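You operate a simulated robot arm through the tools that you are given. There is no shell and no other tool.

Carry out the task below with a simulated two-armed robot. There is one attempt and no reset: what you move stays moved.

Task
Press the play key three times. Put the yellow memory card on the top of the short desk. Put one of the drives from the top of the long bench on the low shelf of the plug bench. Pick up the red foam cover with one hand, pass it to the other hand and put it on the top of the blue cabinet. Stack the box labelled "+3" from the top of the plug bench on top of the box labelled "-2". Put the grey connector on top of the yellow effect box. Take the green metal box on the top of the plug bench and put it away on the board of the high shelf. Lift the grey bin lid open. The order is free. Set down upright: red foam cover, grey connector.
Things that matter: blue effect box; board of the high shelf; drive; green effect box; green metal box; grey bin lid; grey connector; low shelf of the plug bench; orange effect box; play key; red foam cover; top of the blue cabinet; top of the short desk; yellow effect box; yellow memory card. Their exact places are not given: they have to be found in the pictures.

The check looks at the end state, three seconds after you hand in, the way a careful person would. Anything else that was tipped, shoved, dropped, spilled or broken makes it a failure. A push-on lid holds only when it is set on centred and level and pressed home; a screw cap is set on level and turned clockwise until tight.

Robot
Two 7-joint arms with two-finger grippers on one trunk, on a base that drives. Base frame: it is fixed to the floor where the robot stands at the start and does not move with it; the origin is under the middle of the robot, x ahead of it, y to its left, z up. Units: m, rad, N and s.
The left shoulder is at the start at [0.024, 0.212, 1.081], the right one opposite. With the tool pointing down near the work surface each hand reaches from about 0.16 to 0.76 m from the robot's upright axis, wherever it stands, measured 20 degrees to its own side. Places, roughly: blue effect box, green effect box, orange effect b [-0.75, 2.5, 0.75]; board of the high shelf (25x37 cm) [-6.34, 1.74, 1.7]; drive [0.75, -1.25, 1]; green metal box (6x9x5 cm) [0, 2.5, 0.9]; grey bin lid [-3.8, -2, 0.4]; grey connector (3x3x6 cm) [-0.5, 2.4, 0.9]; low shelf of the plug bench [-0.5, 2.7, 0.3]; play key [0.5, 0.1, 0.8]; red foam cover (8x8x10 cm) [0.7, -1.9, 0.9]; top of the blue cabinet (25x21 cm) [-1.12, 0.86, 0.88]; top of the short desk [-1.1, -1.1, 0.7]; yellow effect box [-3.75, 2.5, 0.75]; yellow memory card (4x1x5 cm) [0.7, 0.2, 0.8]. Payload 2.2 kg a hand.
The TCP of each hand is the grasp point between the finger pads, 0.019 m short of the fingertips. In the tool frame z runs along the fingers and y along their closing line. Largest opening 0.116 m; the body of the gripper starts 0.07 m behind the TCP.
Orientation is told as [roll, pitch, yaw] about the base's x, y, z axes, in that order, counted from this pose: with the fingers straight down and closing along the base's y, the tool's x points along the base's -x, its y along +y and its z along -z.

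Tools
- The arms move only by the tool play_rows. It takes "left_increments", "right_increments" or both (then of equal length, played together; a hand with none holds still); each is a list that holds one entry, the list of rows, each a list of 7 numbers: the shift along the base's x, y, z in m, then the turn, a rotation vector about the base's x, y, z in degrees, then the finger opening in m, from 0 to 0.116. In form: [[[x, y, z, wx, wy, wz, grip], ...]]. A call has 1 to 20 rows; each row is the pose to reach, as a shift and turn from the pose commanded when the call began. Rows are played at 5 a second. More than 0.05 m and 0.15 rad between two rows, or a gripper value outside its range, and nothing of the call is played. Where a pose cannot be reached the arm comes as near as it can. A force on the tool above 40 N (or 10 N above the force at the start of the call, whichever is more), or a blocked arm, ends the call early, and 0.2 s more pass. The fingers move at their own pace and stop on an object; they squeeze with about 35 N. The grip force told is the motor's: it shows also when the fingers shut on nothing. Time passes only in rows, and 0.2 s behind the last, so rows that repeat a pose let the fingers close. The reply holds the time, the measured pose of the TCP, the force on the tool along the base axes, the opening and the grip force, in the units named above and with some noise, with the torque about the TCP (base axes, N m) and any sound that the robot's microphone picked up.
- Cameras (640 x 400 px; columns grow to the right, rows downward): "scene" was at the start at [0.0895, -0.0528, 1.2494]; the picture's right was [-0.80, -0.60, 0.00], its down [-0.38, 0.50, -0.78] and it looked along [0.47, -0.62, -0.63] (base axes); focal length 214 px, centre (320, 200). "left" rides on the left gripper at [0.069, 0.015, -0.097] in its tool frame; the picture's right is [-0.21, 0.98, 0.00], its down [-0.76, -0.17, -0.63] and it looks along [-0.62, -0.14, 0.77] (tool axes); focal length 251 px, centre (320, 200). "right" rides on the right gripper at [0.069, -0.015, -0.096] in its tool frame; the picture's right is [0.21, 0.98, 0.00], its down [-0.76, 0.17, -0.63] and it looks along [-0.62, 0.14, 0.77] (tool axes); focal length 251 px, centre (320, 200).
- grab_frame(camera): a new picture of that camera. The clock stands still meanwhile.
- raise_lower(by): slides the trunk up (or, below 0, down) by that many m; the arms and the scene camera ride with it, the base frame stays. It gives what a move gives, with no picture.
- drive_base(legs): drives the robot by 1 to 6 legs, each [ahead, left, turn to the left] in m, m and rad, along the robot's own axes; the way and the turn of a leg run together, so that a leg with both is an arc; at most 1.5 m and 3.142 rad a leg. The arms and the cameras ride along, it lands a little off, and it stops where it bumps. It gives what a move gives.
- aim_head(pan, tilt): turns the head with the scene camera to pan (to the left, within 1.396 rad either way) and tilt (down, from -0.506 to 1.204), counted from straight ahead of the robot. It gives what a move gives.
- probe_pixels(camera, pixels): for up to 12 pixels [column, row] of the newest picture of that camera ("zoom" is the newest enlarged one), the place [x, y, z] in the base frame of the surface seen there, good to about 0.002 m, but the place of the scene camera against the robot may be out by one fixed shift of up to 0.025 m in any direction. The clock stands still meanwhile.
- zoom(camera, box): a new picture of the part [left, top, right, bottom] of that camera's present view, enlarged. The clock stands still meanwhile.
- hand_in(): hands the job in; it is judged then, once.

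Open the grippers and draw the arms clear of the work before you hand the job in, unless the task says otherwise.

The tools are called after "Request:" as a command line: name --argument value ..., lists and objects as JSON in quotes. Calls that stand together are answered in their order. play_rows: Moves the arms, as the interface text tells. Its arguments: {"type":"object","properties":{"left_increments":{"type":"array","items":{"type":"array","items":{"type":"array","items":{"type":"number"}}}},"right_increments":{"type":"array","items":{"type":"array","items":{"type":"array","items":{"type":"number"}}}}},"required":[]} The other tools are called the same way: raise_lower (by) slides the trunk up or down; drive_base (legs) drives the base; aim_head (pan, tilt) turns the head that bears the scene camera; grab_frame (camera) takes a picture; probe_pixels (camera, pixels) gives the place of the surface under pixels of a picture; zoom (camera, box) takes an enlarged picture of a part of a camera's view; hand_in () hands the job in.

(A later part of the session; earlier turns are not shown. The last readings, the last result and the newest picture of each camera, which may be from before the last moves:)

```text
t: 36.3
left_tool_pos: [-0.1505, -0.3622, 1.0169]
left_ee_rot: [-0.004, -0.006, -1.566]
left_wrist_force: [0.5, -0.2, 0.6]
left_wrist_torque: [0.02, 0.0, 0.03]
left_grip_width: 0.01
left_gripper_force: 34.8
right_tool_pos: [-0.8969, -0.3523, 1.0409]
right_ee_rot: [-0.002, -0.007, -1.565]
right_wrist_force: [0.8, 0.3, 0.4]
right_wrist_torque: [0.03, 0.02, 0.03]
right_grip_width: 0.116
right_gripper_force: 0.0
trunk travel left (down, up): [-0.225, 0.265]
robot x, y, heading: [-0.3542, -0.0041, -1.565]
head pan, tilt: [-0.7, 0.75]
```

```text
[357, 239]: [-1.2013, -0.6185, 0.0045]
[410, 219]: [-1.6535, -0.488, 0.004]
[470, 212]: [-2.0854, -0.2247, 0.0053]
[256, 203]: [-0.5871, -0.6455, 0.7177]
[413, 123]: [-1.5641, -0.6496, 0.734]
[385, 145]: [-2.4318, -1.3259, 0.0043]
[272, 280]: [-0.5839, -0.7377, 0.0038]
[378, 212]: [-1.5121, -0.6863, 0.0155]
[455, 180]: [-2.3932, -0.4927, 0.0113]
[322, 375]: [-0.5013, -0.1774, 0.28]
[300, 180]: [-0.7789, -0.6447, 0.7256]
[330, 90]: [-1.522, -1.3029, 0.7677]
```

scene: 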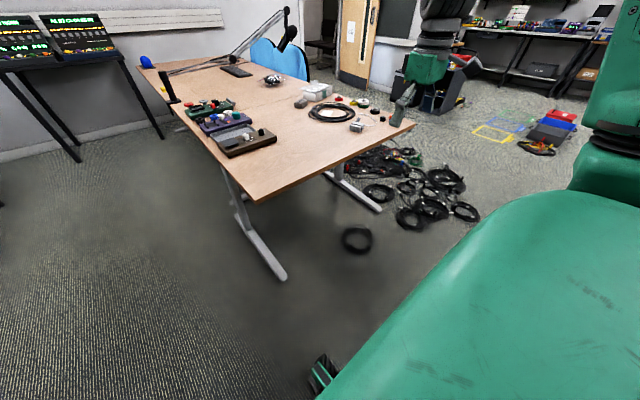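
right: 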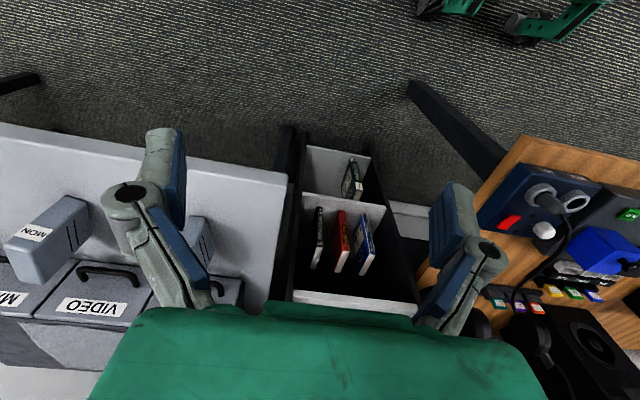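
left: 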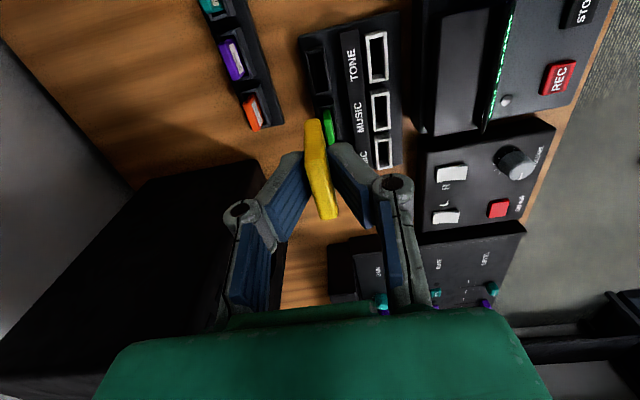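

The desk's near edge is y≈−0.65, x −0.59…−1.56; a cable loop lies at (−1.2,−0.62). I drive to about (−0.73,−0.2), staying clear of it.

Request:
drive_base --legs '[[0.18, -0.38, 0]]'

Request:
aim_head --pan 0 --tilt 0.8

Request:
grab_frame --camera "scene"

Request:
grab_frame --camera "left"

```text
t: 38.9
left_tool_pos: [-0.5258, -0.5488, 1.0182]
left_ee_rot: [-0.004, -0.006, -1.572]
left_wrist_force: [-0.3, 0.1, -0.6]
left_wrist_torque: [0.03, 0.01, 0.02]
left_grip_width: 0.0097
left_gripper_force: 34.4
right_tool_pos: [-1.2735, -0.535, 1.0413]
right_ee_rot: [-0.004, -0.007, -1.57]
right_wrist_force: [-0.3, 0.2, 0.2]
right_wrist_torque: [0.02, 0.01, -0.01]
right_grip_width: 0.1158
right_gripper_force: 0.1
trunk travel left (down, up): [-0.225, 0.265]
robot x, y, heading: [-0.7324, -0.1838, -1.572]
head pan, tilt: [-0.7, 0.75]
```

```text
t: 40.0
left_tool_pos: [-0.5241, -0.5478, 1.0184]
left_ee_rot: [-0.008, -0.008, -1.57]
left_wrist_force: [0.1, 0.4, -0.5]
left_wrist_torque: [0.02, -0.01, -0.05]
left_grip_width: 0.0098
left_gripper_force: 35.2
right_tool_pos: [-1.2698, -0.5332, 1.042]
right_ee_rot: [-0.006, -0.007, -1.572]
right_wrist_force: [1.0, 0.2, 0.1]
right_wrist_torque: [-0.01, 0.02, 0.03]
right_grip_width: 0.1162
right_gripper_force: 0.1
trunk travel left (down, up): [-0.225, 0.265]
robot x, y, heading: [-0.7302, -0.1848, -1.569]
head pan, tilt: [0.0, 0.799]
```

```text
taken
```

scene: 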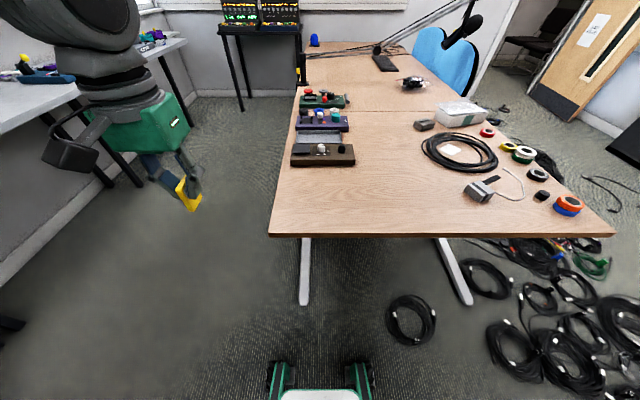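

```text
taken
```

left: 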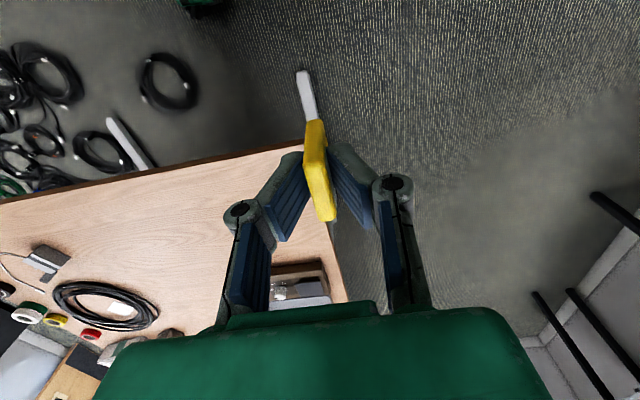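

The area around (365,205) of the desk is empty. I probe it and the tabletop with both cameras.

Request:
probe_pixels --camera "scene" --pixels '[[365, 205], [365, 190], [320, 165], [350, 160], [300, 232], [480, 190], [430, 165]]'

Request:
probe_pixels --camera "left" --pixels '[[200, 200], [230, 180], [275, 265], [290, 255], [180, 230], [318, 215], [310, 130]]'

```text
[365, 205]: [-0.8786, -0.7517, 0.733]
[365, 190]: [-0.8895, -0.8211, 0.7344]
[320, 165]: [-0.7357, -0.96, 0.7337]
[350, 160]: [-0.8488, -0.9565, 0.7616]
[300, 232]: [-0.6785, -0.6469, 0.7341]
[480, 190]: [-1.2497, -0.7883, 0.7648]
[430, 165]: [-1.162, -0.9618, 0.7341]
```

```text
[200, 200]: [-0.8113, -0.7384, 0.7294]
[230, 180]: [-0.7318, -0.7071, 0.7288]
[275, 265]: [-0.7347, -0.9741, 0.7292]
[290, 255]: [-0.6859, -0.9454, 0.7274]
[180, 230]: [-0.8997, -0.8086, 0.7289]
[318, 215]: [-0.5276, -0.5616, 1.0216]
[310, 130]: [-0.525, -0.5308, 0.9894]
```

Tabletop is z≈0.729. I bring the card over (−0.83,−0.78) and lower it to just above the top.

Request:
play_rows --left_increments '[[[-0.035, -0.025, 0, 0, 0, 0, 0], [-0.07, -0.05, 0, 0, 0, 0, 0], [-0.105, -0.08, 0, 0, 0, 0, 0], [-0.14, -0.11, 0, 0, 0, 0, 0], [-0.175, -0.135, 0, 0, 0, 0, 0], [-0.21, -0.16, 0, 0, 0, 0, 0], [-0.245, -0.19, 0, 0, 0, 0, 0], [-0.28, -0.215, 0, 0, 0, 0, 0], [-0.305, -0.232, -0.03, 0, 0, 0, 0], [-0.305, -0.232, -0.075, 0, 0, 0, 0], [-0.305, -0.232, -0.12, 0, 0, 0, 0], [-0.305, -0.232, -0.165, 0, 0, 0, 0], [-0.305, -0.232, -0.2, 0, 0, 0, 0], [-0.305, -0.232, -0.225, 0, 0, 0, 0], [-0.305, -0.232, -0.225, 0, 0, 0, 0]]]'

Request:
grab_frame --camera "left"

Request:
grab_frame --camera "scene"

```text
t: 43.1
left_tool_pos: [-0.8273, -0.781, 0.7954]
left_ee_rot: [-0.008, -0.009, -1.569]
left_wrist_force: [-0.5, -0.3, 0.2]
left_wrist_torque: [0.02, 0.02, 0.0]
left_grip_width: 0.0099
left_gripper_force: 34.8
right_tool_pos: [-1.2687, -0.5329, 1.0443]
right_ee_rot: [-0.006, -0.009, -1.57]
right_wrist_force: [-0.5, 0.4, -0.9]
right_wrist_torque: [0.0, 0.04, -0.01]
right_grip_width: 0.1159
right_gripper_force: 0.0
trunk travel left (down, up): [-0.225, 0.265]
robot x, y, heading: [-0.7267, -0.1838, -1.57]
head pan, tilt: [0.0, 0.799]
```

```text
taken
```

left: 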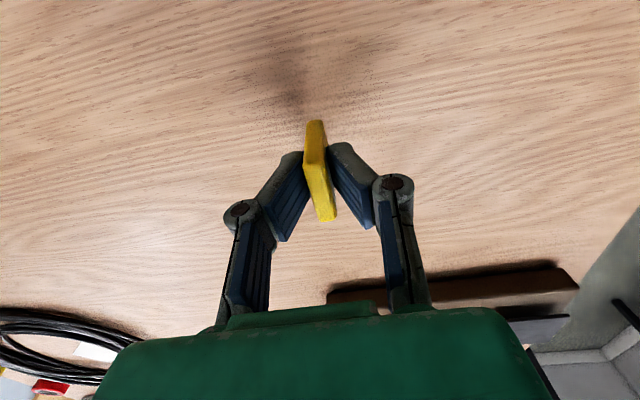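

```text
taken
```

scene: 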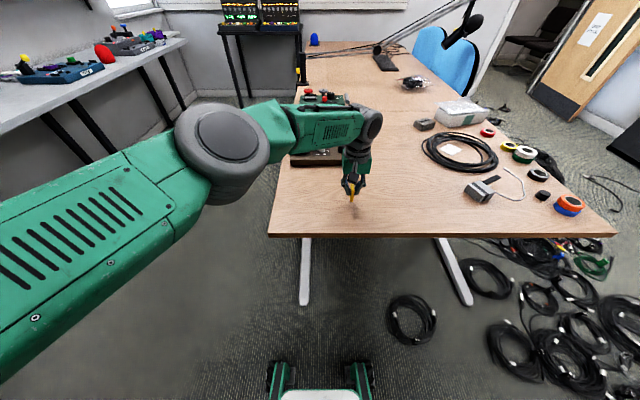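

The card hangs about 2 cm above the desk. I lower it in 1–2 mm steps until contact shows.

Request:
play_rows --left_increments '[[[0, 0, -0.008, 0, 0, 0, 0], [0, 0, -0.014, 0, 0, 0, 0], [0, 0, -0.018, 0, 0, 0, 0], [0, 0, -0.0195, 0, 0, 0, 0], [0, 0, -0.021, 0, 0, 0, 0], [0, 0, -0.022, 0, 0, 0, 0]]]'

Request:
grab_frame --camera "left"

```text
t: 44.5
left_tool_pos: [-0.8307, -0.7813, 0.7746]
left_ee_rot: [-0.008, -0.012, -1.568]
left_wrist_force: [-0.1, -4.1, 24.0]
left_wrist_torque: [-0.01, 0.02, 0.0]
left_grip_width: 0.0099
left_gripper_force: 34.7
right_tool_pos: [-1.2714, -0.5334, 1.0433]
right_ee_rot: [-0.007, -0.008, -1.57]
right_wrist_force: [0.2, 0.1, 0.0]
right_wrist_torque: [-0.03, -0.01, -0.03]
right_grip_width: 0.1162
right_gripper_force: 0.1
trunk travel left (down, up): [-0.225, 0.265]
robot x, y, heading: [-0.7261, -0.1842, -1.568]
head pan, tilt: [0.0, 0.799]
```

```text
taken
```

left: 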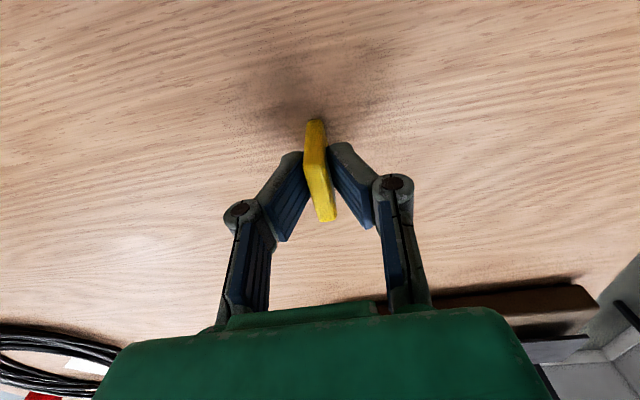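

Contact at 24 N: the card rests on the desk. I ease 1 mm up, open gradually, then lift away.

Request:
play_rows --left_increments '[[[0, 0, 0.001, 0, 0, 0, 0], [0, 0, 0.001, 0, 0, 0, 0.012], [0, 0, 0.001, 0, 0, 0, 0.016], [0, 0, 0.001, 0, 0, 0, 0.022], [0, 0, 0.001, 0, 0, 0, 0.03], [0, 0, 0.001, 0, 0, 0, 0.045], [0, 0, 0.02, 0, 0, 0, 0.045], [0, 0, 0.05, 0, 0, 0, 0.045], [0, 0, 0.09, 0, 0, 0, 0.045], [0, 0, 0.13, 0, 0, 0, 0.045], [0, 0, 0.17, 0, 0, 0, 0.045], [0, 0, 0.21, 0, 0, 0, 0.045]]]'

Request:
grab_frame --camera "left"

```text
t: 47.1
left_tool_pos: [-0.8328, -0.7803, 0.9786]
left_ee_rot: [-0.005, -0.008, -1.569]
left_wrist_force: [0.4, -0.2, -0.5]
left_wrist_torque: [0.01, 0.02, -0.02]
left_grip_width: 0.045
left_gripper_force: 0.1
right_tool_pos: [-1.2715, -0.534, 1.0418]
right_ee_rot: [-0.006, -0.01, -1.573]
right_wrist_force: [-0.5, 0.3, -0.3]
right_wrist_torque: [-0.01, -0.01, 0.02]
right_grip_width: 0.1161
right_gripper_force: 0.1
trunk travel left (down, up): [-0.225, 0.265]
robot x, y, heading: [-0.7277, -0.1853, -1.571]
head pan, tilt: [0.0, 0.799]
```

```text
taken
```

left: 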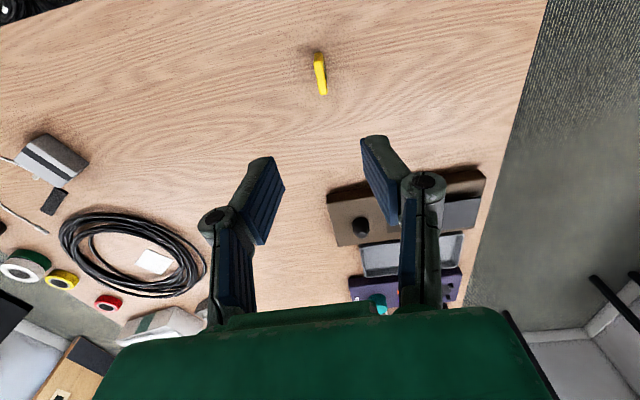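

The yellow card stands on the desk at (320,75) of the wrist view. I retract both arms closer to the body for driving.

Request:
play_rows --left_increments '[[[0.035, 0.026, 0.02, 0, 0, 0, 0.06], [0.07, 0.052, 0.04, 0, 0, 0, 0.08], [0.105, 0.08, 0.04, 0, 0, 0, 0.116], [0.14, 0.108, 0.04, 0, 0, 0, 0.116], [0.175, 0.135, 0.04, 0, 0, 0, 0.116], [0.21, 0.162, 0.04, 0, 0, 0, 0.116], [0.245, 0.189, 0.04, 0, 0, 0, 0.116], [0.28, 0.215, 0.04, 0, 0, 0, 0.116], [0.305, 0.235, 0.04, 0, 0, 0, 0.116]]]' --right_increments '[[[0.0, 0, 0, 0, 0, 0, 0.116], [0.0, 0, 0, 0, 0, 0, 0.116], [0.04, 0.01, 0, 0, 0, 0, 0.116], [0.08, 0.01, 0, 0, 0, 0, 0.116], [0.12, 0.01, 0, 0, 0, 0, 0.116], [0.16, 0.01, 0, 0, 0, 0, 0.116], [0.2, 0.01, 0, 0, 0, 0, 0.116], [0.24, 0.01, 0, 0, 0, 0, 0.116], [0.28, 0.01, 0, 0, 0, 0, 0.116]]]'

Request:
aim_head --pan 0.7 --tilt 0.5

Request:
grab_frame --camera "scene"

```text
t: 49.1
left_tool_pos: [-0.5251, -0.543, 1.0207]
left_ee_rot: [-0.008, -0.009, -1.57]
left_wrist_force: [-0.4, 0.5, 0.3]
left_wrist_torque: [-0.04, 0.01, 0.01]
left_grip_width: 0.1159
left_gripper_force: 0.0
right_tool_pos: [-1.0052, -0.5541, 1.0203]
right_ee_rot: [-0.002, -0.007, -1.574]
right_wrist_force: [0.7, -0.7, 0.4]
right_wrist_torque: [0.01, 0.03, -0.02]
right_grip_width: 0.1158
right_gripper_force: 0.0
right hand out of reach, approached as far as the arm can: row 7, 8, 9
trunk travel left (down, up): [-0.225, 0.265]
robot x, y, heading: [-0.7297, -0.1824, -1.572]
head pan, tilt: [0.0, 0.799]
```

```text
t: 50.2
left_tool_pos: [-0.5262, -0.5434, 1.0217]
left_ee_rot: [-0.009, -0.006, -1.569]
left_wrist_force: [-0.8, 0.1, 0.2]
left_wrist_torque: [0.01, -0.02, 0.0]
left_grip_width: 0.1161
left_gripper_force: 0.1
right_tool_pos: [-1.0069, -0.5548, 1.0216]
right_ee_rot: [0.0, -0.009, -1.573]
right_wrist_force: [0.5, -0.6, 0.2]
right_wrist_torque: [0.0, 0.0, 0.05]
right_grip_width: 0.1164
right_gripper_force: 0.0
trunk travel left (down, up): [-0.225, 0.265]
robot x, y, heading: [-0.7247, -0.1839, -1.571]
head pan, tilt: [0.7, 0.499]
```

```text
taken
```

scene: 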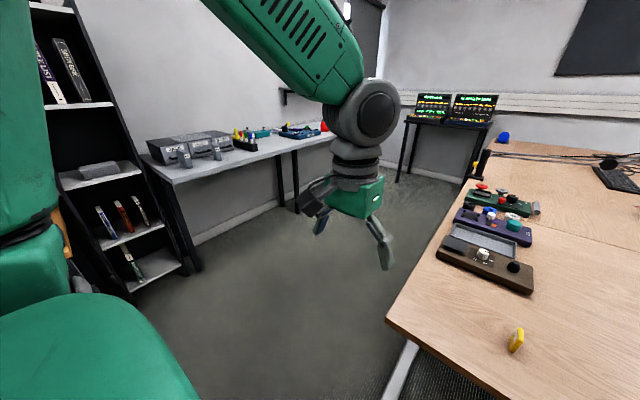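

I see the long bench on the left with boxes; zoom and probe it to plan the drive.

Request:
zoom --camera "scene" --box '[140, 100, 340, 225]'

Request:
probe_pixels --camera "scene" --pixels '[[170, 182], [230, 162], [325, 137], [200, 270], [185, 157], [195, 148], [130, 290], [265, 230], [240, 135], [300, 132], [323, 126], [200, 140]]'

```text
3.20 times, centred on (240, 162) of scene
```

zoom: 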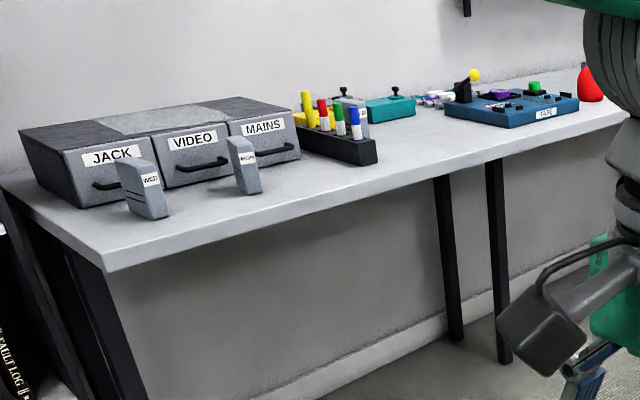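

```text
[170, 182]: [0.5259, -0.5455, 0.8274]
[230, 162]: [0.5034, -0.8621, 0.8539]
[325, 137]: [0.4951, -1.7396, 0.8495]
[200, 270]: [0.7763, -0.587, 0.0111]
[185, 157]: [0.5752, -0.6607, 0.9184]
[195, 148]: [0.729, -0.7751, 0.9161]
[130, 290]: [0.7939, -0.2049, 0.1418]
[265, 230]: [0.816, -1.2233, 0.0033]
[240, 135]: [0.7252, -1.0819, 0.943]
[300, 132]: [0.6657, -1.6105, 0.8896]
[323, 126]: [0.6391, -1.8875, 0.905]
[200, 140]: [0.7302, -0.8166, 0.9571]
```

The bench front edge is x≈0.50 at z≈0.855; the red foam cover is at about (0.64,−1.89) and a rack with coloured sticks near (0.73,−1.1). I drive out, turn to face +x and strafe along the bench.

Request:
drive_base --legs '[[0, 0.65, 0], [0, 0, 1.571], [0, -1.0, 0]]'

Request:
aim_head --pan 0 --tilt 0.6

Request:
grab_frame --camera "scene"

```text
t: 62.5
left_tool_pos: [0.3268, -0.9496, 1.0223]
left_ee_rot: [-0.006, -0.008, 0.056]
left_wrist_force: [0.1, 0.7, 0.2]
left_wrist_torque: [0.01, -0.05, 0.01]
left_grip_width: 0.1159
left_gripper_force: 0.0
right_tool_pos: [0.3655, -1.4293, 1.0208]
right_ee_rot: [0.0, -0.009, 0.056]
right_wrist_force: [0.4, -0.1, 0.4]
right_wrist_torque: [-0.02, 0.03, 0.02]
right_grip_width: 0.1158
right_gripper_force: 0.0
trunk travel left (down, up): [-0.225, 0.265]
robot x, y, heading: [-0.0217, -1.1687, 0.059]
head pan, tilt: [0.7, 0.499]
```

```text
t: 63.6
left_tool_pos: [0.3254, -0.9496, 1.022]
left_ee_rot: [-0.006, -0.009, 0.056]
left_wrist_force: [1.2, 0.0, 0.5]
left_wrist_torque: [0.0, -0.01, -0.02]
left_grip_width: 0.116
left_gripper_force: 0.0
right_tool_pos: [0.3643, -1.4299, 1.0232]
right_ee_rot: [0.002, -0.011, 0.056]
right_wrist_force: [-0.3, -0.9, 0.5]
right_wrist_torque: [0.01, 0.0, 0.02]
right_grip_width: 0.1158
right_gripper_force: 0.1
trunk travel left (down, up): [-0.225, 0.265]
robot x, y, heading: [-0.019, -1.1709, 0.061]
head pan, tilt: [0.0, 0.6]
```

```text
taken
```

scene: 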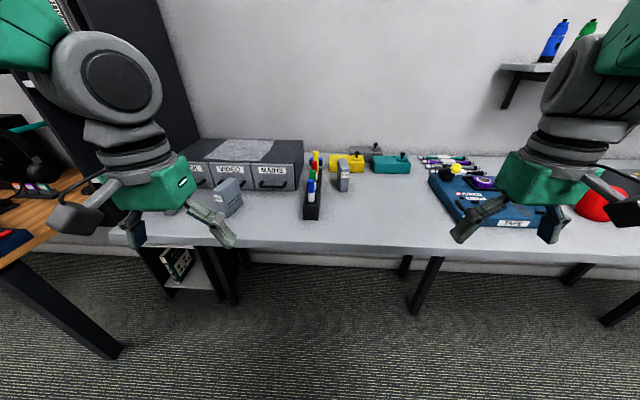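

I zoom on the bench top to identify the drives.

Request:
zoom --camera "scene" --box '[180, 130, 440, 260]'

Request:
probe_pixels --camera "scene" --pixels '[[228, 190], [343, 165], [343, 185], [312, 175], [311, 205], [345, 162], [370, 153], [391, 163], [593, 205], [430, 240], [380, 200], [270, 165]]'

```text
2.46 times, centred on (310, 195) of scene
```

zoom: 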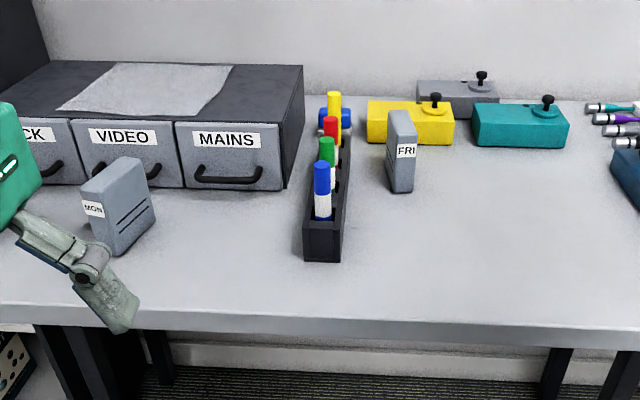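

```text
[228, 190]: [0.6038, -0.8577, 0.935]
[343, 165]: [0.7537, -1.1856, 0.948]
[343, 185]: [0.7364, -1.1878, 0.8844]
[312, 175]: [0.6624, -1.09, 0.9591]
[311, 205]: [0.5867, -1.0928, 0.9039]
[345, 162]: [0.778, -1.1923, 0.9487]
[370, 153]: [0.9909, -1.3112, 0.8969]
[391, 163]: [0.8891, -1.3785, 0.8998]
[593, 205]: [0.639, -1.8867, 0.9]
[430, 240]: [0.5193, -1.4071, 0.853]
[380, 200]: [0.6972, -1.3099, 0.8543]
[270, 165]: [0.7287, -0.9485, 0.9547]
```

The grey boxes labelled MON and FRI are the (weekday) drives; FRI is free-standing at about (0.75,−1.19). First the red foam cover: I strafe right along the bench to bring it in front of the right hand.

Request:
drive_base --legs '[[0, -0.46, -0.06]]'

Request:
aim_head --pan -0.3 --tilt 0.6

Request:
grab_frame --camera "scene"

Request:
grab_frame --camera "right"

```text
t: 66.3
left_tool_pos: [0.3514, -1.4149, 1.0204]
left_ee_rot: [-0.016, -0.008, -0.007]
left_wrist_force: [-1.1, 0.3, -0.4]
left_wrist_torque: [-0.02, -0.01, 0.0]
left_grip_width: 0.1162
left_gripper_force: 0.2
right_tool_pos: [0.3572, -1.8973, 1.0258]
right_ee_rot: [-0.002, -0.011, -0.008]
right_wrist_force: [-0.2, 1.4, 0.2]
right_wrist_torque: [-0.04, 0.0, 0.02]
right_grip_width: 0.1161
right_gripper_force: 0.2
trunk travel left (down, up): [-0.225, 0.265]
robot x, y, heading: [-0.0079, -1.626, -0.008]
head pan, tilt: [0.0, 0.6]
```

```text
t: 67.1
left_tool_pos: [0.3486, -1.4174, 1.0222]
left_ee_rot: [-0.011, -0.01, -0.006]
left_wrist_force: [-0.1, 0.1, -0.2]
left_wrist_torque: [-0.01, -0.03, -0.02]
left_grip_width: 0.1161
left_gripper_force: 0.1
right_tool_pos: [0.3564, -1.8974, 1.0252]
right_ee_rot: [0.007, -0.016, -0.009]
right_wrist_force: [-0.4, 0.5, -0.4]
right_wrist_torque: [0.01, 0.01, 0.02]
right_grip_width: 0.116
right_gripper_force: 0.1
trunk travel left (down, up): [-0.225, 0.265]
robot x, y, heading: [-0.009, -1.6249, -0.008]
head pan, tilt: [-0.3, 0.6]
```

```text
taken
```

scene: 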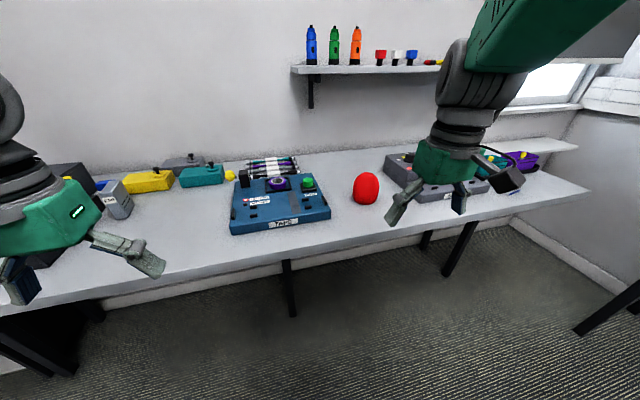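

```text
taken
```

right: 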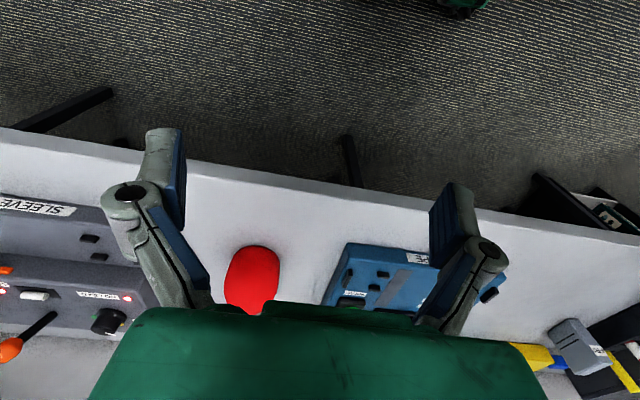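

The red foam cover is at (366,188), egg-shaped, standing upright. I zoom for its shape and probe it with both cameras.

Request:
zoom --camera "scene" --box '[300, 140, 460, 240]'

Request:
probe_pixels --camera "scene" --pixels '[[366, 188], [366, 176], [354, 188], [378, 188], [366, 201], [385, 195], [345, 200], [390, 180], [330, 215]]'

Request:
probe_pixels --camera "right" --pixels '[[252, 250], [252, 270], [230, 285], [275, 275], [240, 235], [290, 260], [330, 290], [200, 240]]'

```text
4.00 times, centred on (380, 190) of scene
```

zoom: 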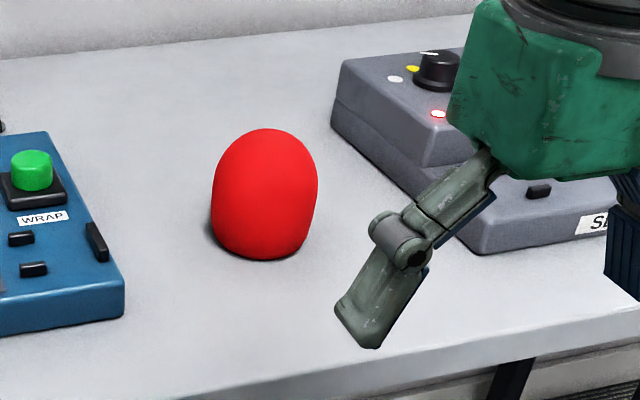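

```text
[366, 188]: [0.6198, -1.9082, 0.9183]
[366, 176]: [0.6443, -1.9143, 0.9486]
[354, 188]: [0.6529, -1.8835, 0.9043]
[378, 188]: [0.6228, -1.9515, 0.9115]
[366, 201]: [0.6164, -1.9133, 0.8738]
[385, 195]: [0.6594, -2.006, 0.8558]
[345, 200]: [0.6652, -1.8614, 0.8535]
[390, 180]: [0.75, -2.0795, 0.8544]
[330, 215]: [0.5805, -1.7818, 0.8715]
```

```text
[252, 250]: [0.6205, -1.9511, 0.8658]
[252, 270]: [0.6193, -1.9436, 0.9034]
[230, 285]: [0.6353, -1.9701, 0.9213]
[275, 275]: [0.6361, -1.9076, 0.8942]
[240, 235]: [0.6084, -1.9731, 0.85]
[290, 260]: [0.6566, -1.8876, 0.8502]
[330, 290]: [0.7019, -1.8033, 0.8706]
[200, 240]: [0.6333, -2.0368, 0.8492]
```

The foam cover is ~8 cm wide, centre about (0.66,−1.94), z 0.85–0.95. Plan: right hand takes it low, pitched 45° forward; the left then takes it from the top. I pitch the right hand and bring it near.

Request:
play_rows --right_increments '[[[0.02, -0.006, 0.005, 0, -8, 0, 0.116], [0.045, -0.012, 0.005, 0, -16, 0, 0.116], [0.07, -0.02, 0.005, 0, -24, 0, 0.116], [0.095, -0.03, 0.0, 0, -32, 0, 0.116], [0.12, -0.037, -0.005, 0, -40, 0, 0.116], [0.144, -0.042, -0.01, 0, -45, 0, 0.116], [0.144, -0.042, -0.01, 0, -45, 0, 0.116]]]'

Request:
grab_frame --camera "right"

Request:
grab_frame --camera "scene"

```text
t: 68.7
left_tool_pos: [0.3479, -1.4176, 1.0218]
left_ee_rot: [-0.012, -0.011, -0.01]
left_wrist_force: [0.5, 1.0, 0.4]
left_wrist_torque: [-0.04, 0.01, -0.02]
left_grip_width: 0.1161
left_gripper_force: 0.0
right_tool_pos: [0.4985, -1.9412, 1.0155]
right_ee_rot: [0.006, -0.801, -0.006]
right_wrist_force: [-0.3, -0.6, 0.4]
right_wrist_torque: [-0.02, 0.0, -0.01]
right_grip_width: 0.1162
right_gripper_force: 0.1
right hand out of reach, approached as far as the arm can: row 1, 2
trunk travel left (down, up): [-0.225, 0.265]
robot x, y, heading: [-0.0101, -1.6239, -0.01]
head pan, tilt: [-0.3, 0.6]
```

```text
taken
```

right: 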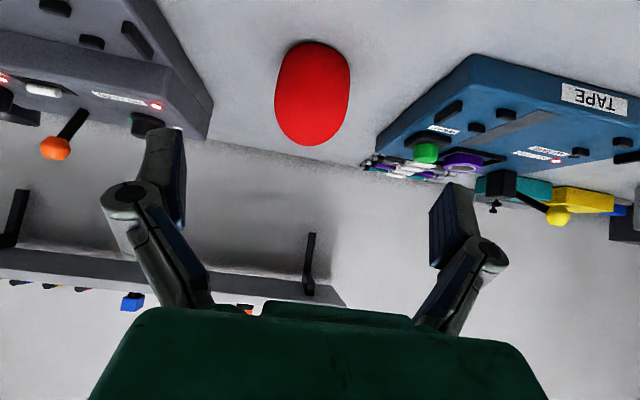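

```text
taken
```

scene: 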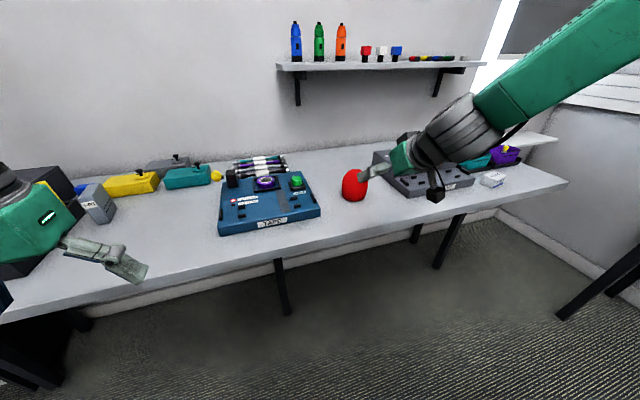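

The foam cover now sits at (312,95) in the right wrist view. I probe its edges for an exact centre.

Request:
probe_pixels --camera "right" --pixels '[[312, 95], [279, 95], [346, 95], [312, 142], [312, 50], [300, 140], [322, 46], [360, 130], [345, 75], [281, 80], [250, 60], [410, 60]]'

```text
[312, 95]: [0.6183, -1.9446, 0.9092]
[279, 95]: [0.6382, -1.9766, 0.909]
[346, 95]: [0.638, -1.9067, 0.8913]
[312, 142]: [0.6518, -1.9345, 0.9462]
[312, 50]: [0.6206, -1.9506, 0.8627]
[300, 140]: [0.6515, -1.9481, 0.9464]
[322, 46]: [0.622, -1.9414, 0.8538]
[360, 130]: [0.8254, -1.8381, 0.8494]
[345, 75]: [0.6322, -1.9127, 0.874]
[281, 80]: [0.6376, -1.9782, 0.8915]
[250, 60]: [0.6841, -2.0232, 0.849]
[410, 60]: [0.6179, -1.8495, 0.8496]
```

Foam centre ≈ (0.657, −1.942), top 0.949, bench 0.8495. I approach along the tool axis to TCP (0.648, −1.942, 0.880) with fingers open around it.

Request:
play_rows --right_increments '[[[0.035, -0.001, -0.03, 0, 0, 0, 0.116], [0.07, -0.001, -0.06, 0, 0, 0, 0.116], [0.095, -0.001, -0.085, 0, 0, 0, 0.116], [0.115, -0.001, -0.105, 0, 0, 0, 0.116], [0.135, -0.001, -0.122, 0, 0, 0, 0.116], [0.1495, -0.001, -0.1345, 0, 0, 0, 0.116], [0.1495, -0.001, -0.1345, 0, 0, 0, 0.116]]]'

Request:
grab_frame --camera "right"

Request:
zoom --camera "scene" --box '[280, 100, 500, 240]'

```text
t: 70.3
left_tool_pos: [0.3484, -1.426, 1.0228]
left_ee_rot: [-0.005, -0.011, -0.008]
left_wrist_force: [-1.1, 0.4, -0.9]
left_wrist_torque: [0.01, 0.02, 0.0]
left_grip_width: 0.1161
left_gripper_force: 0.1
right_tool_pos: [0.6495, -1.949, 0.878]
right_ee_rot: [0.017, -0.8, -0.013]
right_wrist_force: [0.0, -0.1, -0.3]
right_wrist_torque: [0.02, -0.02, -0.01]
right_grip_width: 0.1157
right_gripper_force: 0.0
trunk travel left (down, up): [-0.225, 0.265]
robot x, y, heading: [-0.0081, -1.6222, -0.011]
head pan, tilt: [-0.3, 0.6]
```

```text
taken
```

right: 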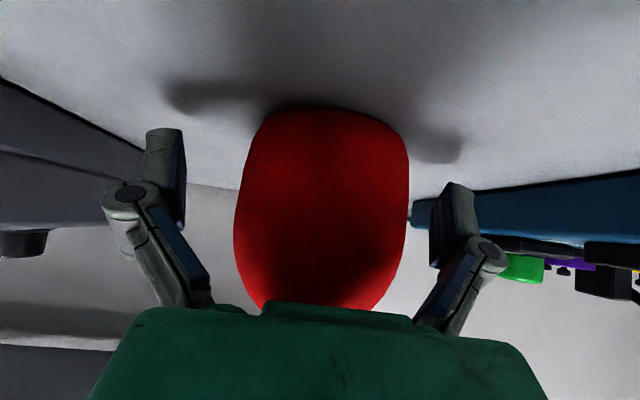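

```text
2.86 times, centred on (390, 170) of scene
```

zoom: 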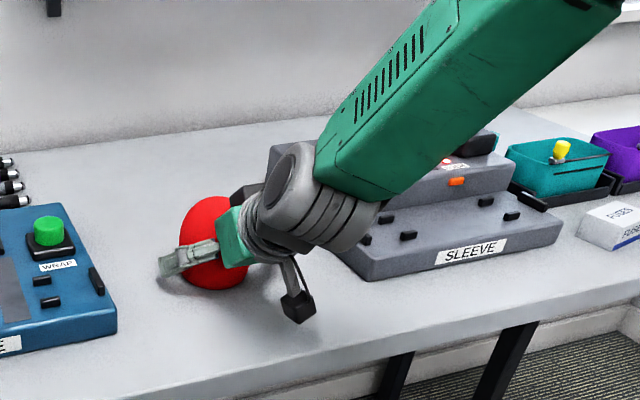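

The foam is 6 mm off-centre toward the +y finger (gaps 50 px vs 22 px). I shift the hand +6 mm in y and close.

Request:
play_rows --right_increments '[[[0, 0.006, 0.001, 0, 0, 0, 0.116], [0, 0.006, 0.001, 0, 0, 0, 0.1], [0, 0.006, 0.001, 0, 0, 0, 0.09], [0, 0.006, 0.001, 0, 0, 0, 0.08], [0, 0.006, 0.001, 0, 0, 0, 0.07], [0, 0.006, 0.001, 0, 0, 0, 0.06], [0, 0.006, 0.001, 0, 0, 0, 0.05], [0, 0.006, 0.001, 0, 0, 0, 0.05]]]'

Request:
grab_frame --camera "right"

```text
t: 72.1
left_tool_pos: [0.3503, -1.4217, 1.0223]
left_ee_rot: [-0.007, -0.011, -0.009]
left_wrist_force: [-0.1, 0.0, 0.0]
left_wrist_torque: [0.02, 0.04, -0.01]
left_grip_width: 0.1161
left_gripper_force: 0.0
right_tool_pos: [0.6488, -1.9393, 0.8816]
right_ee_rot: [0.01, -0.799, -0.011]
right_wrist_force: [0.1, -0.4, 0.1]
right_wrist_torque: [-0.01, -0.01, 0.01]
right_grip_width: 0.0733
right_gripper_force: 35.4
trunk travel left (down, up): [-0.225, 0.265]
robot x, y, heading: [-0.0116, -1.623, -0.011]
head pan, tilt: [-0.3, 0.6]
```

```text
taken
```

right: 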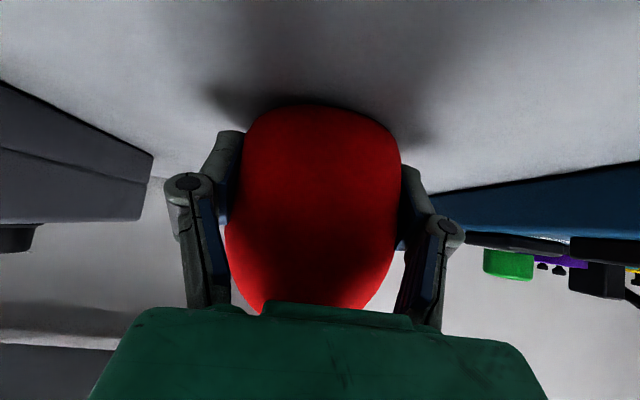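

The foam is gripped (0.073 m, 35 N). I lift it straight up, watching the reading.

Request:
play_rows --right_increments '[[[0, 0, 0.01, 0, 0, 0, 0.05], [0, 0, 0.03, 0, 0, 0, 0.05], [0, 0, 0.06, 0, 0, 0, 0.05], [0, 0, 0.1, 0, 0, 0, 0.05], [0, 0, 0.14, 0, 0, 0, 0.05], [0, 0, 0.17, 0, 0, 0, 0.05], [0, 0, 0.17, 0, 0, 0, 0.05]]]' --left_increments '[[[0, 0.0, 0.02, 0, 0, 0, 0.116], [0, 0.0, 0.05, 0, 0, 0, 0.116], [0.02, 0.0, 0.08, 0, 0, 0, 0.116], [0.04, 0.0, 0.11, 0, 0, 0, 0.116], [0.06, 0.0, 0.14, 0, 0, 0, 0.116], [0.08, 0.0, 0.16, 0, 0, 0, 0.116], [0.08, 0.0, 0.16, 0, 0, 0, 0.116]]]'

Request:
grab_frame --camera "scene"

Request:
grab_frame --camera "right"

```text
t: 73.7
left_tool_pos: [0.4277, -1.4211, 1.1829]
left_ee_rot: [-0.009, -0.009, -0.008]
left_wrist_force: [-0.4, -0.2, -0.8]
left_wrist_torque: [0.0, 0.0, 0.0]
left_grip_width: 0.116
left_gripper_force: 0.0
right_tool_pos: [0.6514, -1.9396, 1.0507]
right_ee_rot: [0.01, -0.8, -0.008]
right_wrist_force: [0.3, -0.2, 0.2]
right_wrist_torque: [0.0, -0.01, 0.01]
right_grip_width: 0.0731
right_gripper_force: 34.6
trunk travel left (down, up): [-0.225, 0.265]
robot x, y, heading: [-0.0124, -1.6217, -0.01]
head pan, tilt: [-0.3, 0.6]
```

```text
taken
```

scene: 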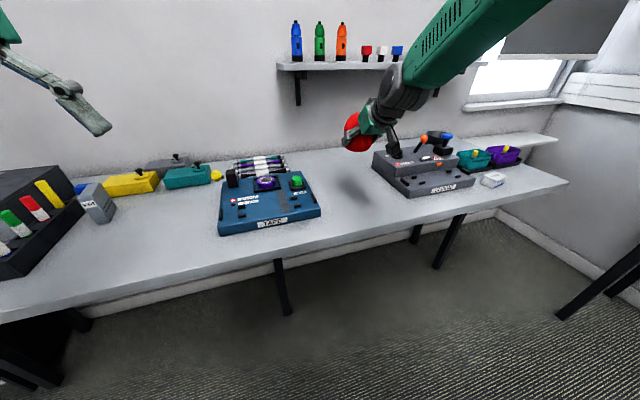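

```text
taken
```

right: 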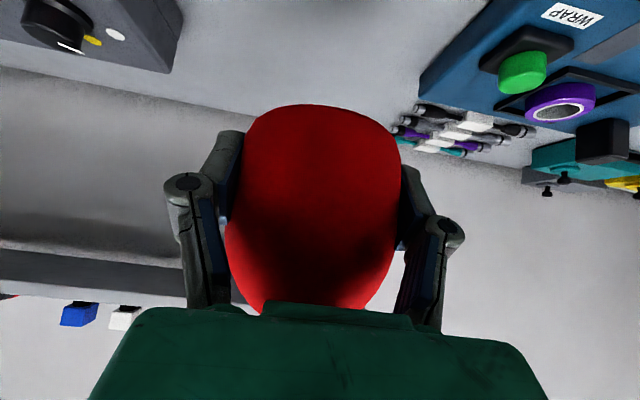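

The foam is lifted cleanly. I bring it back towards the robot, yawing the right hand +90° so that its wrist stays on the right side of the foam.

Request:
play_rows --right_increments '[[[-0.01, 0.01, 0.002, 0, 0, 8, 0.05], [-0.02, 0.02, 0.004, 0, 0, 16, 0.05], [-0.035, 0.03, 0.006, 0, 0, 24, 0.05], [-0.05, 0.04, 0.008, 0, 0, 32, 0.05], [-0.065, 0.05, 0.01, 0, 0, 40, 0.05], [-0.08, 0.06, 0.01, 0, 0, 48, 0.05], [-0.095, 0.07, 0.01, 0, 0, 56, 0.05], [-0.11, 0.08, 0.01, 0, 0, 64, 0.05], [-0.12, 0.09, 0.01, 0, 0, 72, 0.05], [-0.13, 0.1, 0.01, 0, 0, 80, 0.05], [-0.14, 0.11, 0.01, 0, 0, 85, 0.05], [-0.15, 0.12, 0.01, 0, 0, 90, 0.05], [-0.15, 0.12, 0.01, 0, 0, 90, 0.05]]]'

Request:
aim_head --pan -0.2 --tilt 0.3

Request:
grab_frame --camera "scene"

```text
t: 76.5
left_tool_pos: [0.4269, -1.4215, 1.1818]
left_ee_rot: [-0.007, -0.01, -0.01]
left_wrist_force: [0.6, 0.5, 0.9]
left_wrist_torque: [0.01, -0.03, 0.0]
left_grip_width: 0.1158
left_gripper_force: 0.0
right_tool_pos: [0.501, -1.8195, 1.061]
right_ee_rot: [0.012, -0.801, 1.561]
right_wrist_force: [1.3, 0.7, 0.2]
right_wrist_torque: [0.06, -0.02, 0.02]
right_grip_width: 0.073
right_gripper_force: 34.7
trunk travel left (down, up): [-0.225, 0.265]
robot x, y, heading: [-0.0097, -1.626, -0.008]
head pan, tilt: [-0.3, 0.6]
```

```text
t: 77.3
left_tool_pos: [0.4285, -1.4224, 1.1825]
left_ee_rot: [-0.009, -0.01, -0.01]
left_wrist_force: [-0.9, 0.1, 0.1]
left_wrist_torque: [-0.02, -0.03, -0.01]
left_grip_width: 0.1158
left_gripper_force: 0.1
right_tool_pos: [0.5, -1.8202, 1.0594]
right_ee_rot: [0.011, -0.8, 1.56]
right_wrist_force: [0.2, -0.4, -0.6]
right_wrist_torque: [0.0, 0.03, 0.0]
right_grip_width: 0.073
right_gripper_force: 35.3
trunk travel left (down, up): [-0.225, 0.265]
robot x, y, heading: [-0.0105, -1.6243, -0.011]
head pan, tilt: [-0.201, 0.3]
```

```text
taken
```

scene: 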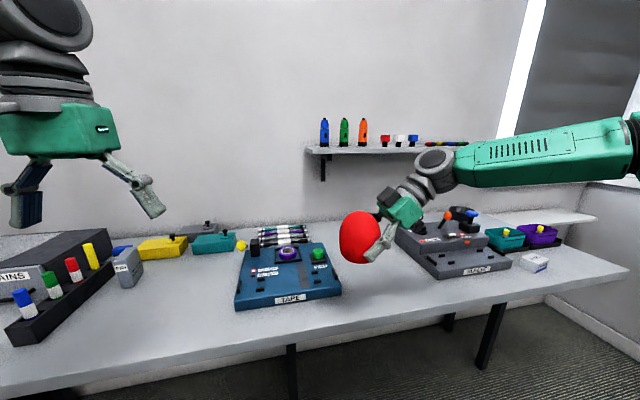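

The right hand holds the foam upright from its right side. Now I test turning the left hand by −90° yaw, so its camera points away from the right wrist and its fingers close along x.

Request:
play_rows --left_increments '[[[0.005, 0, 0.01, 0, 0, -8, 0.116], [0.01, 0, 0.02, 0, 0, -16, 0.116], [0.015, 0, 0.03, 0, 0, -24, 0.116], [0.02, 0, 0.04, 0, 0, -32, 0.116], [0.025, 0, 0.05, 0, 0, -40, 0.116], [0.03, 0, 0.06, 0, 0, -48, 0.116], [0.035, 0, 0.07, 0, 0, -56, 0.116], [0.04, 0, 0.08, 0, 0, -64, 0.116], [0.045, 0, 0.09, 0, 0, -72, 0.116], [0.05, 0, 0.095, 0, 0, -80, 0.116], [0.06, 0, 0.1, 0, 0, -85, 0.116], [0.07, 0, 0.1, 0, 0, -90, 0.116], [0.07, 0, 0.1, 0, 0, -90, 0.116]]]'

Request:
grab_frame --camera "left"

Request:
grab_frame --camera "scene"

```text
t: 80.1
left_tool_pos: [0.4996, -1.4243, 1.2831]
left_ee_rot: [-0.007, -0.013, -1.582]
left_wrist_force: [-0.7, -0.3, 0.4]
left_wrist_torque: [0.03, -0.03, 0.0]
left_grip_width: 0.1159
left_gripper_force: 0.1
right_tool_pos: [0.4994, -1.8199, 1.0605]
right_ee_rot: [0.01, -0.801, 1.561]
right_wrist_force: [-0.5, -0.4, 0.1]
right_wrist_torque: [-0.02, -0.01, -0.03]
right_grip_width: 0.0732
right_gripper_force: 35.2
trunk travel left (down, up): [-0.225, 0.265]
robot x, y, heading: [-0.0045, -1.6276, -0.006]
head pan, tilt: [-0.201, 0.3]
```

```text
taken
```

left: 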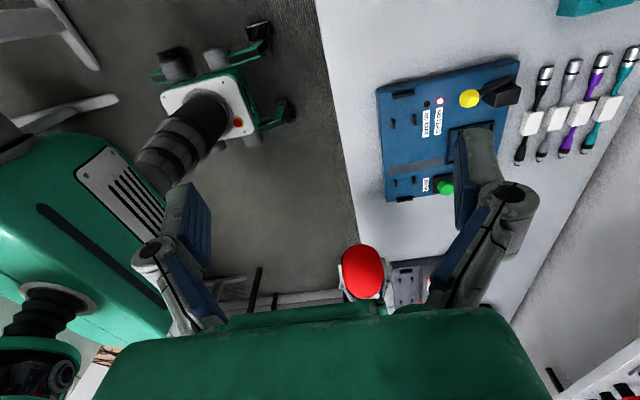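

```text
taken
```

scene: 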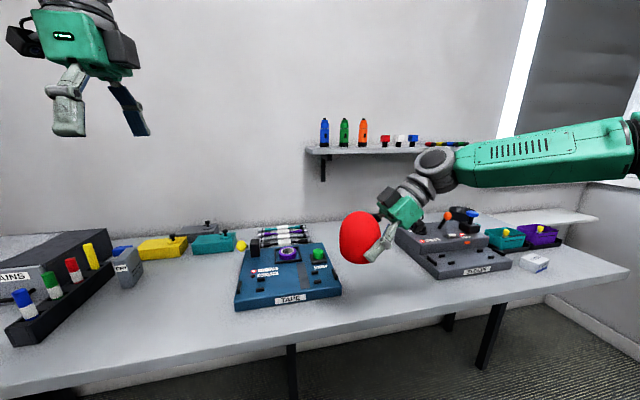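

Left yaw −90° works. I bring the foam more to the middle with the right hand (+0.13 m in y), and the left hand to above it, staying high.

Request:
play_rows --right_increments '[[[0, 0.03, 0, 0, 0, 0, 0.05], [0, 0.06, 0, 0, 0, 0, 0.05], [0, 0.09, 0, 0, 0, 0, 0.05], [0, 0.12, 0, 0, 0, 0, 0.05], [0, 0.13, 0, 0, 0, 0, 0.05], [0, 0.13, 0, 0, 0, 0, 0.05]]]' --left_increments '[[[0, -0.03, 0.01, 0, 0, 0, 0.116], [0, -0.06, 0.01, 0, 0, 0, 0.116], [0, -0.09, 0.01, 0, 0, 0, 0.116], [0, -0.12, 0.01, 0, 0, 0, 0.116], [0, -0.15, 0.01, 0, 0, 0, 0.116], [0, -0.15, 0.01, 0, 0, 0, 0.116]]]'

Request:
grab_frame --camera "left"

Request:
grab_frame --camera "scene"

```text
t: 81.5
left_tool_pos: [0.4985, -1.574, 1.2916]
left_ee_rot: [-0.012, -0.009, -1.58]
left_wrist_force: [0.5, 0.7, -0.1]
left_wrist_torque: [0.02, 0.01, 0.01]
left_grip_width: 0.1162
left_gripper_force: 0.1
right_tool_pos: [0.5, -1.6921, 1.06]
right_ee_rot: [0.014, -0.801, 1.56]
right_wrist_force: [0.8, -0.6, 0.4]
right_wrist_torque: [0.02, 0.0, 0.01]
right_grip_width: 0.0724
right_gripper_force: 35.3
trunk travel left (down, up): [-0.225, 0.265]
robot x, y, heading: [-0.0114, -1.6221, -0.011]
head pan, tilt: [-0.201, 0.3]
```

```text
taken
```

left: 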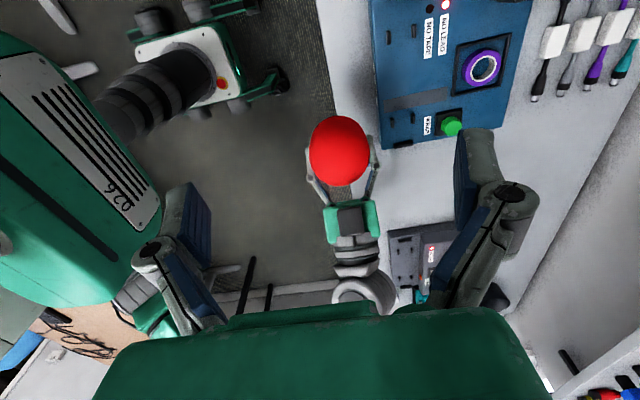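

```text
taken
```

scene: 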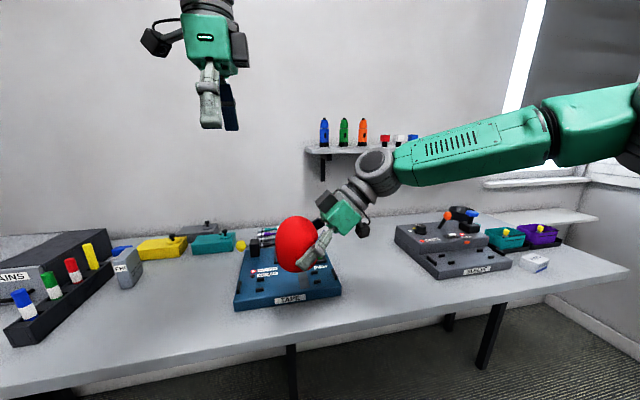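

Both arms are fine. I probe the foam's outline in the left wrist view (centre ~ (340,150)) to align the left hand.

Request:
probe_pixels --camera "left" --pixels '[[340, 150], [312, 150], [367, 150], [340, 120], [342, 182], [330, 165], [350, 135], [318, 165], [365, 165]]'

Request:
zoom --camera "left" --box '[260, 90, 420, 200]'

```text
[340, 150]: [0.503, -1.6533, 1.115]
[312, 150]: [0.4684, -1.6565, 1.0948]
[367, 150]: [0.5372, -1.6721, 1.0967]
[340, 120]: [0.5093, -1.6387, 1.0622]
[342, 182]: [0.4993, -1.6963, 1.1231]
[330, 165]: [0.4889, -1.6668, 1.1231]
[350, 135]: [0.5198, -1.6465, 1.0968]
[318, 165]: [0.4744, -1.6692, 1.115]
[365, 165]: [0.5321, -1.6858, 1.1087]
```

```text
3.64 times, centred on (340, 145) of left
```

zoom: 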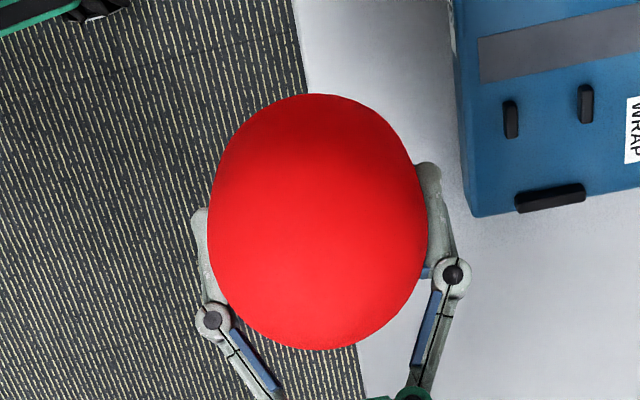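

Foam centre ≈ (0.5015, −1.680), top ≈1.127. I move the left hand above it and descend with open fingers to just above final height for a look.

Request:
play_rows --left_increments '[[[0.001, -0.03, 0, 0, 0, 0, 0.116], [0.002, -0.06, 0, 0, 0, 0, 0.116], [0.003, -0.09, 0, 0, 0, 0, 0.116], [0.003, -0.106, 0, 0, 0, 0, 0.116], [0.003, -0.106, -0.04, 0, 0, 0, 0.116], [0.003, -0.106, -0.08, 0, 0, 0, 0.116], [0.003, -0.106, -0.11, 0, 0, 0, 0.116], [0.003, -0.106, -0.13, 0, 0, 0, 0.116], [0.003, -0.106, -0.145, 0, 0, 0, 0.116], [0.003, -0.106, -0.145, 0, 0, 0, 0.116]]]'

Request:
grab_frame --camera "left"

Request:
grab_frame --camera "scene"

```text
t: 83.7
left_tool_pos: [0.5028, -1.6803, 1.1474]
left_ee_rot: [-0.009, -0.011, -1.58]
left_wrist_force: [0.7, 0.3, -0.1]
left_wrist_torque: [0.02, 0.02, 0.0]
left_grip_width: 0.116
left_gripper_force: 0.1
left hand out of reach, approached as far as the arm can: row 2, 3, 4, 5
right_tool_pos: [0.5002, -1.6923, 1.061]
right_ee_rot: [0.013, -0.803, 1.561]
right_wrist_force: [-0.4, 0.1, -0.2]
right_wrist_torque: [-0.01, 0.0, -0.02]
right_grip_width: 0.0725
right_gripper_force: 34.7
trunk travel left (down, up): [-0.225, 0.265]
robot x, y, heading: [-0.0104, -1.6228, -0.007]
head pan, tilt: [-0.201, 0.3]
```

```text
taken
```

left: 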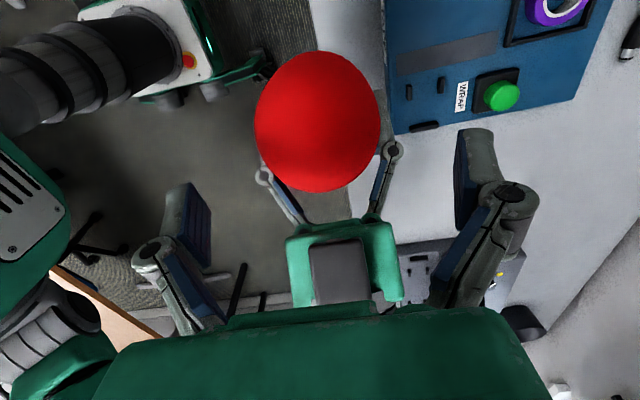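

```text
taken
```

scene: 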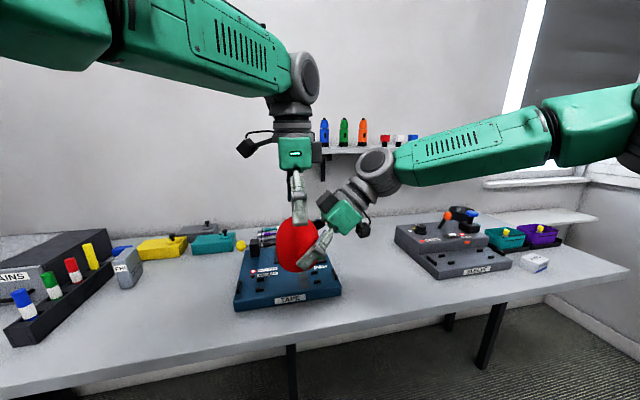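

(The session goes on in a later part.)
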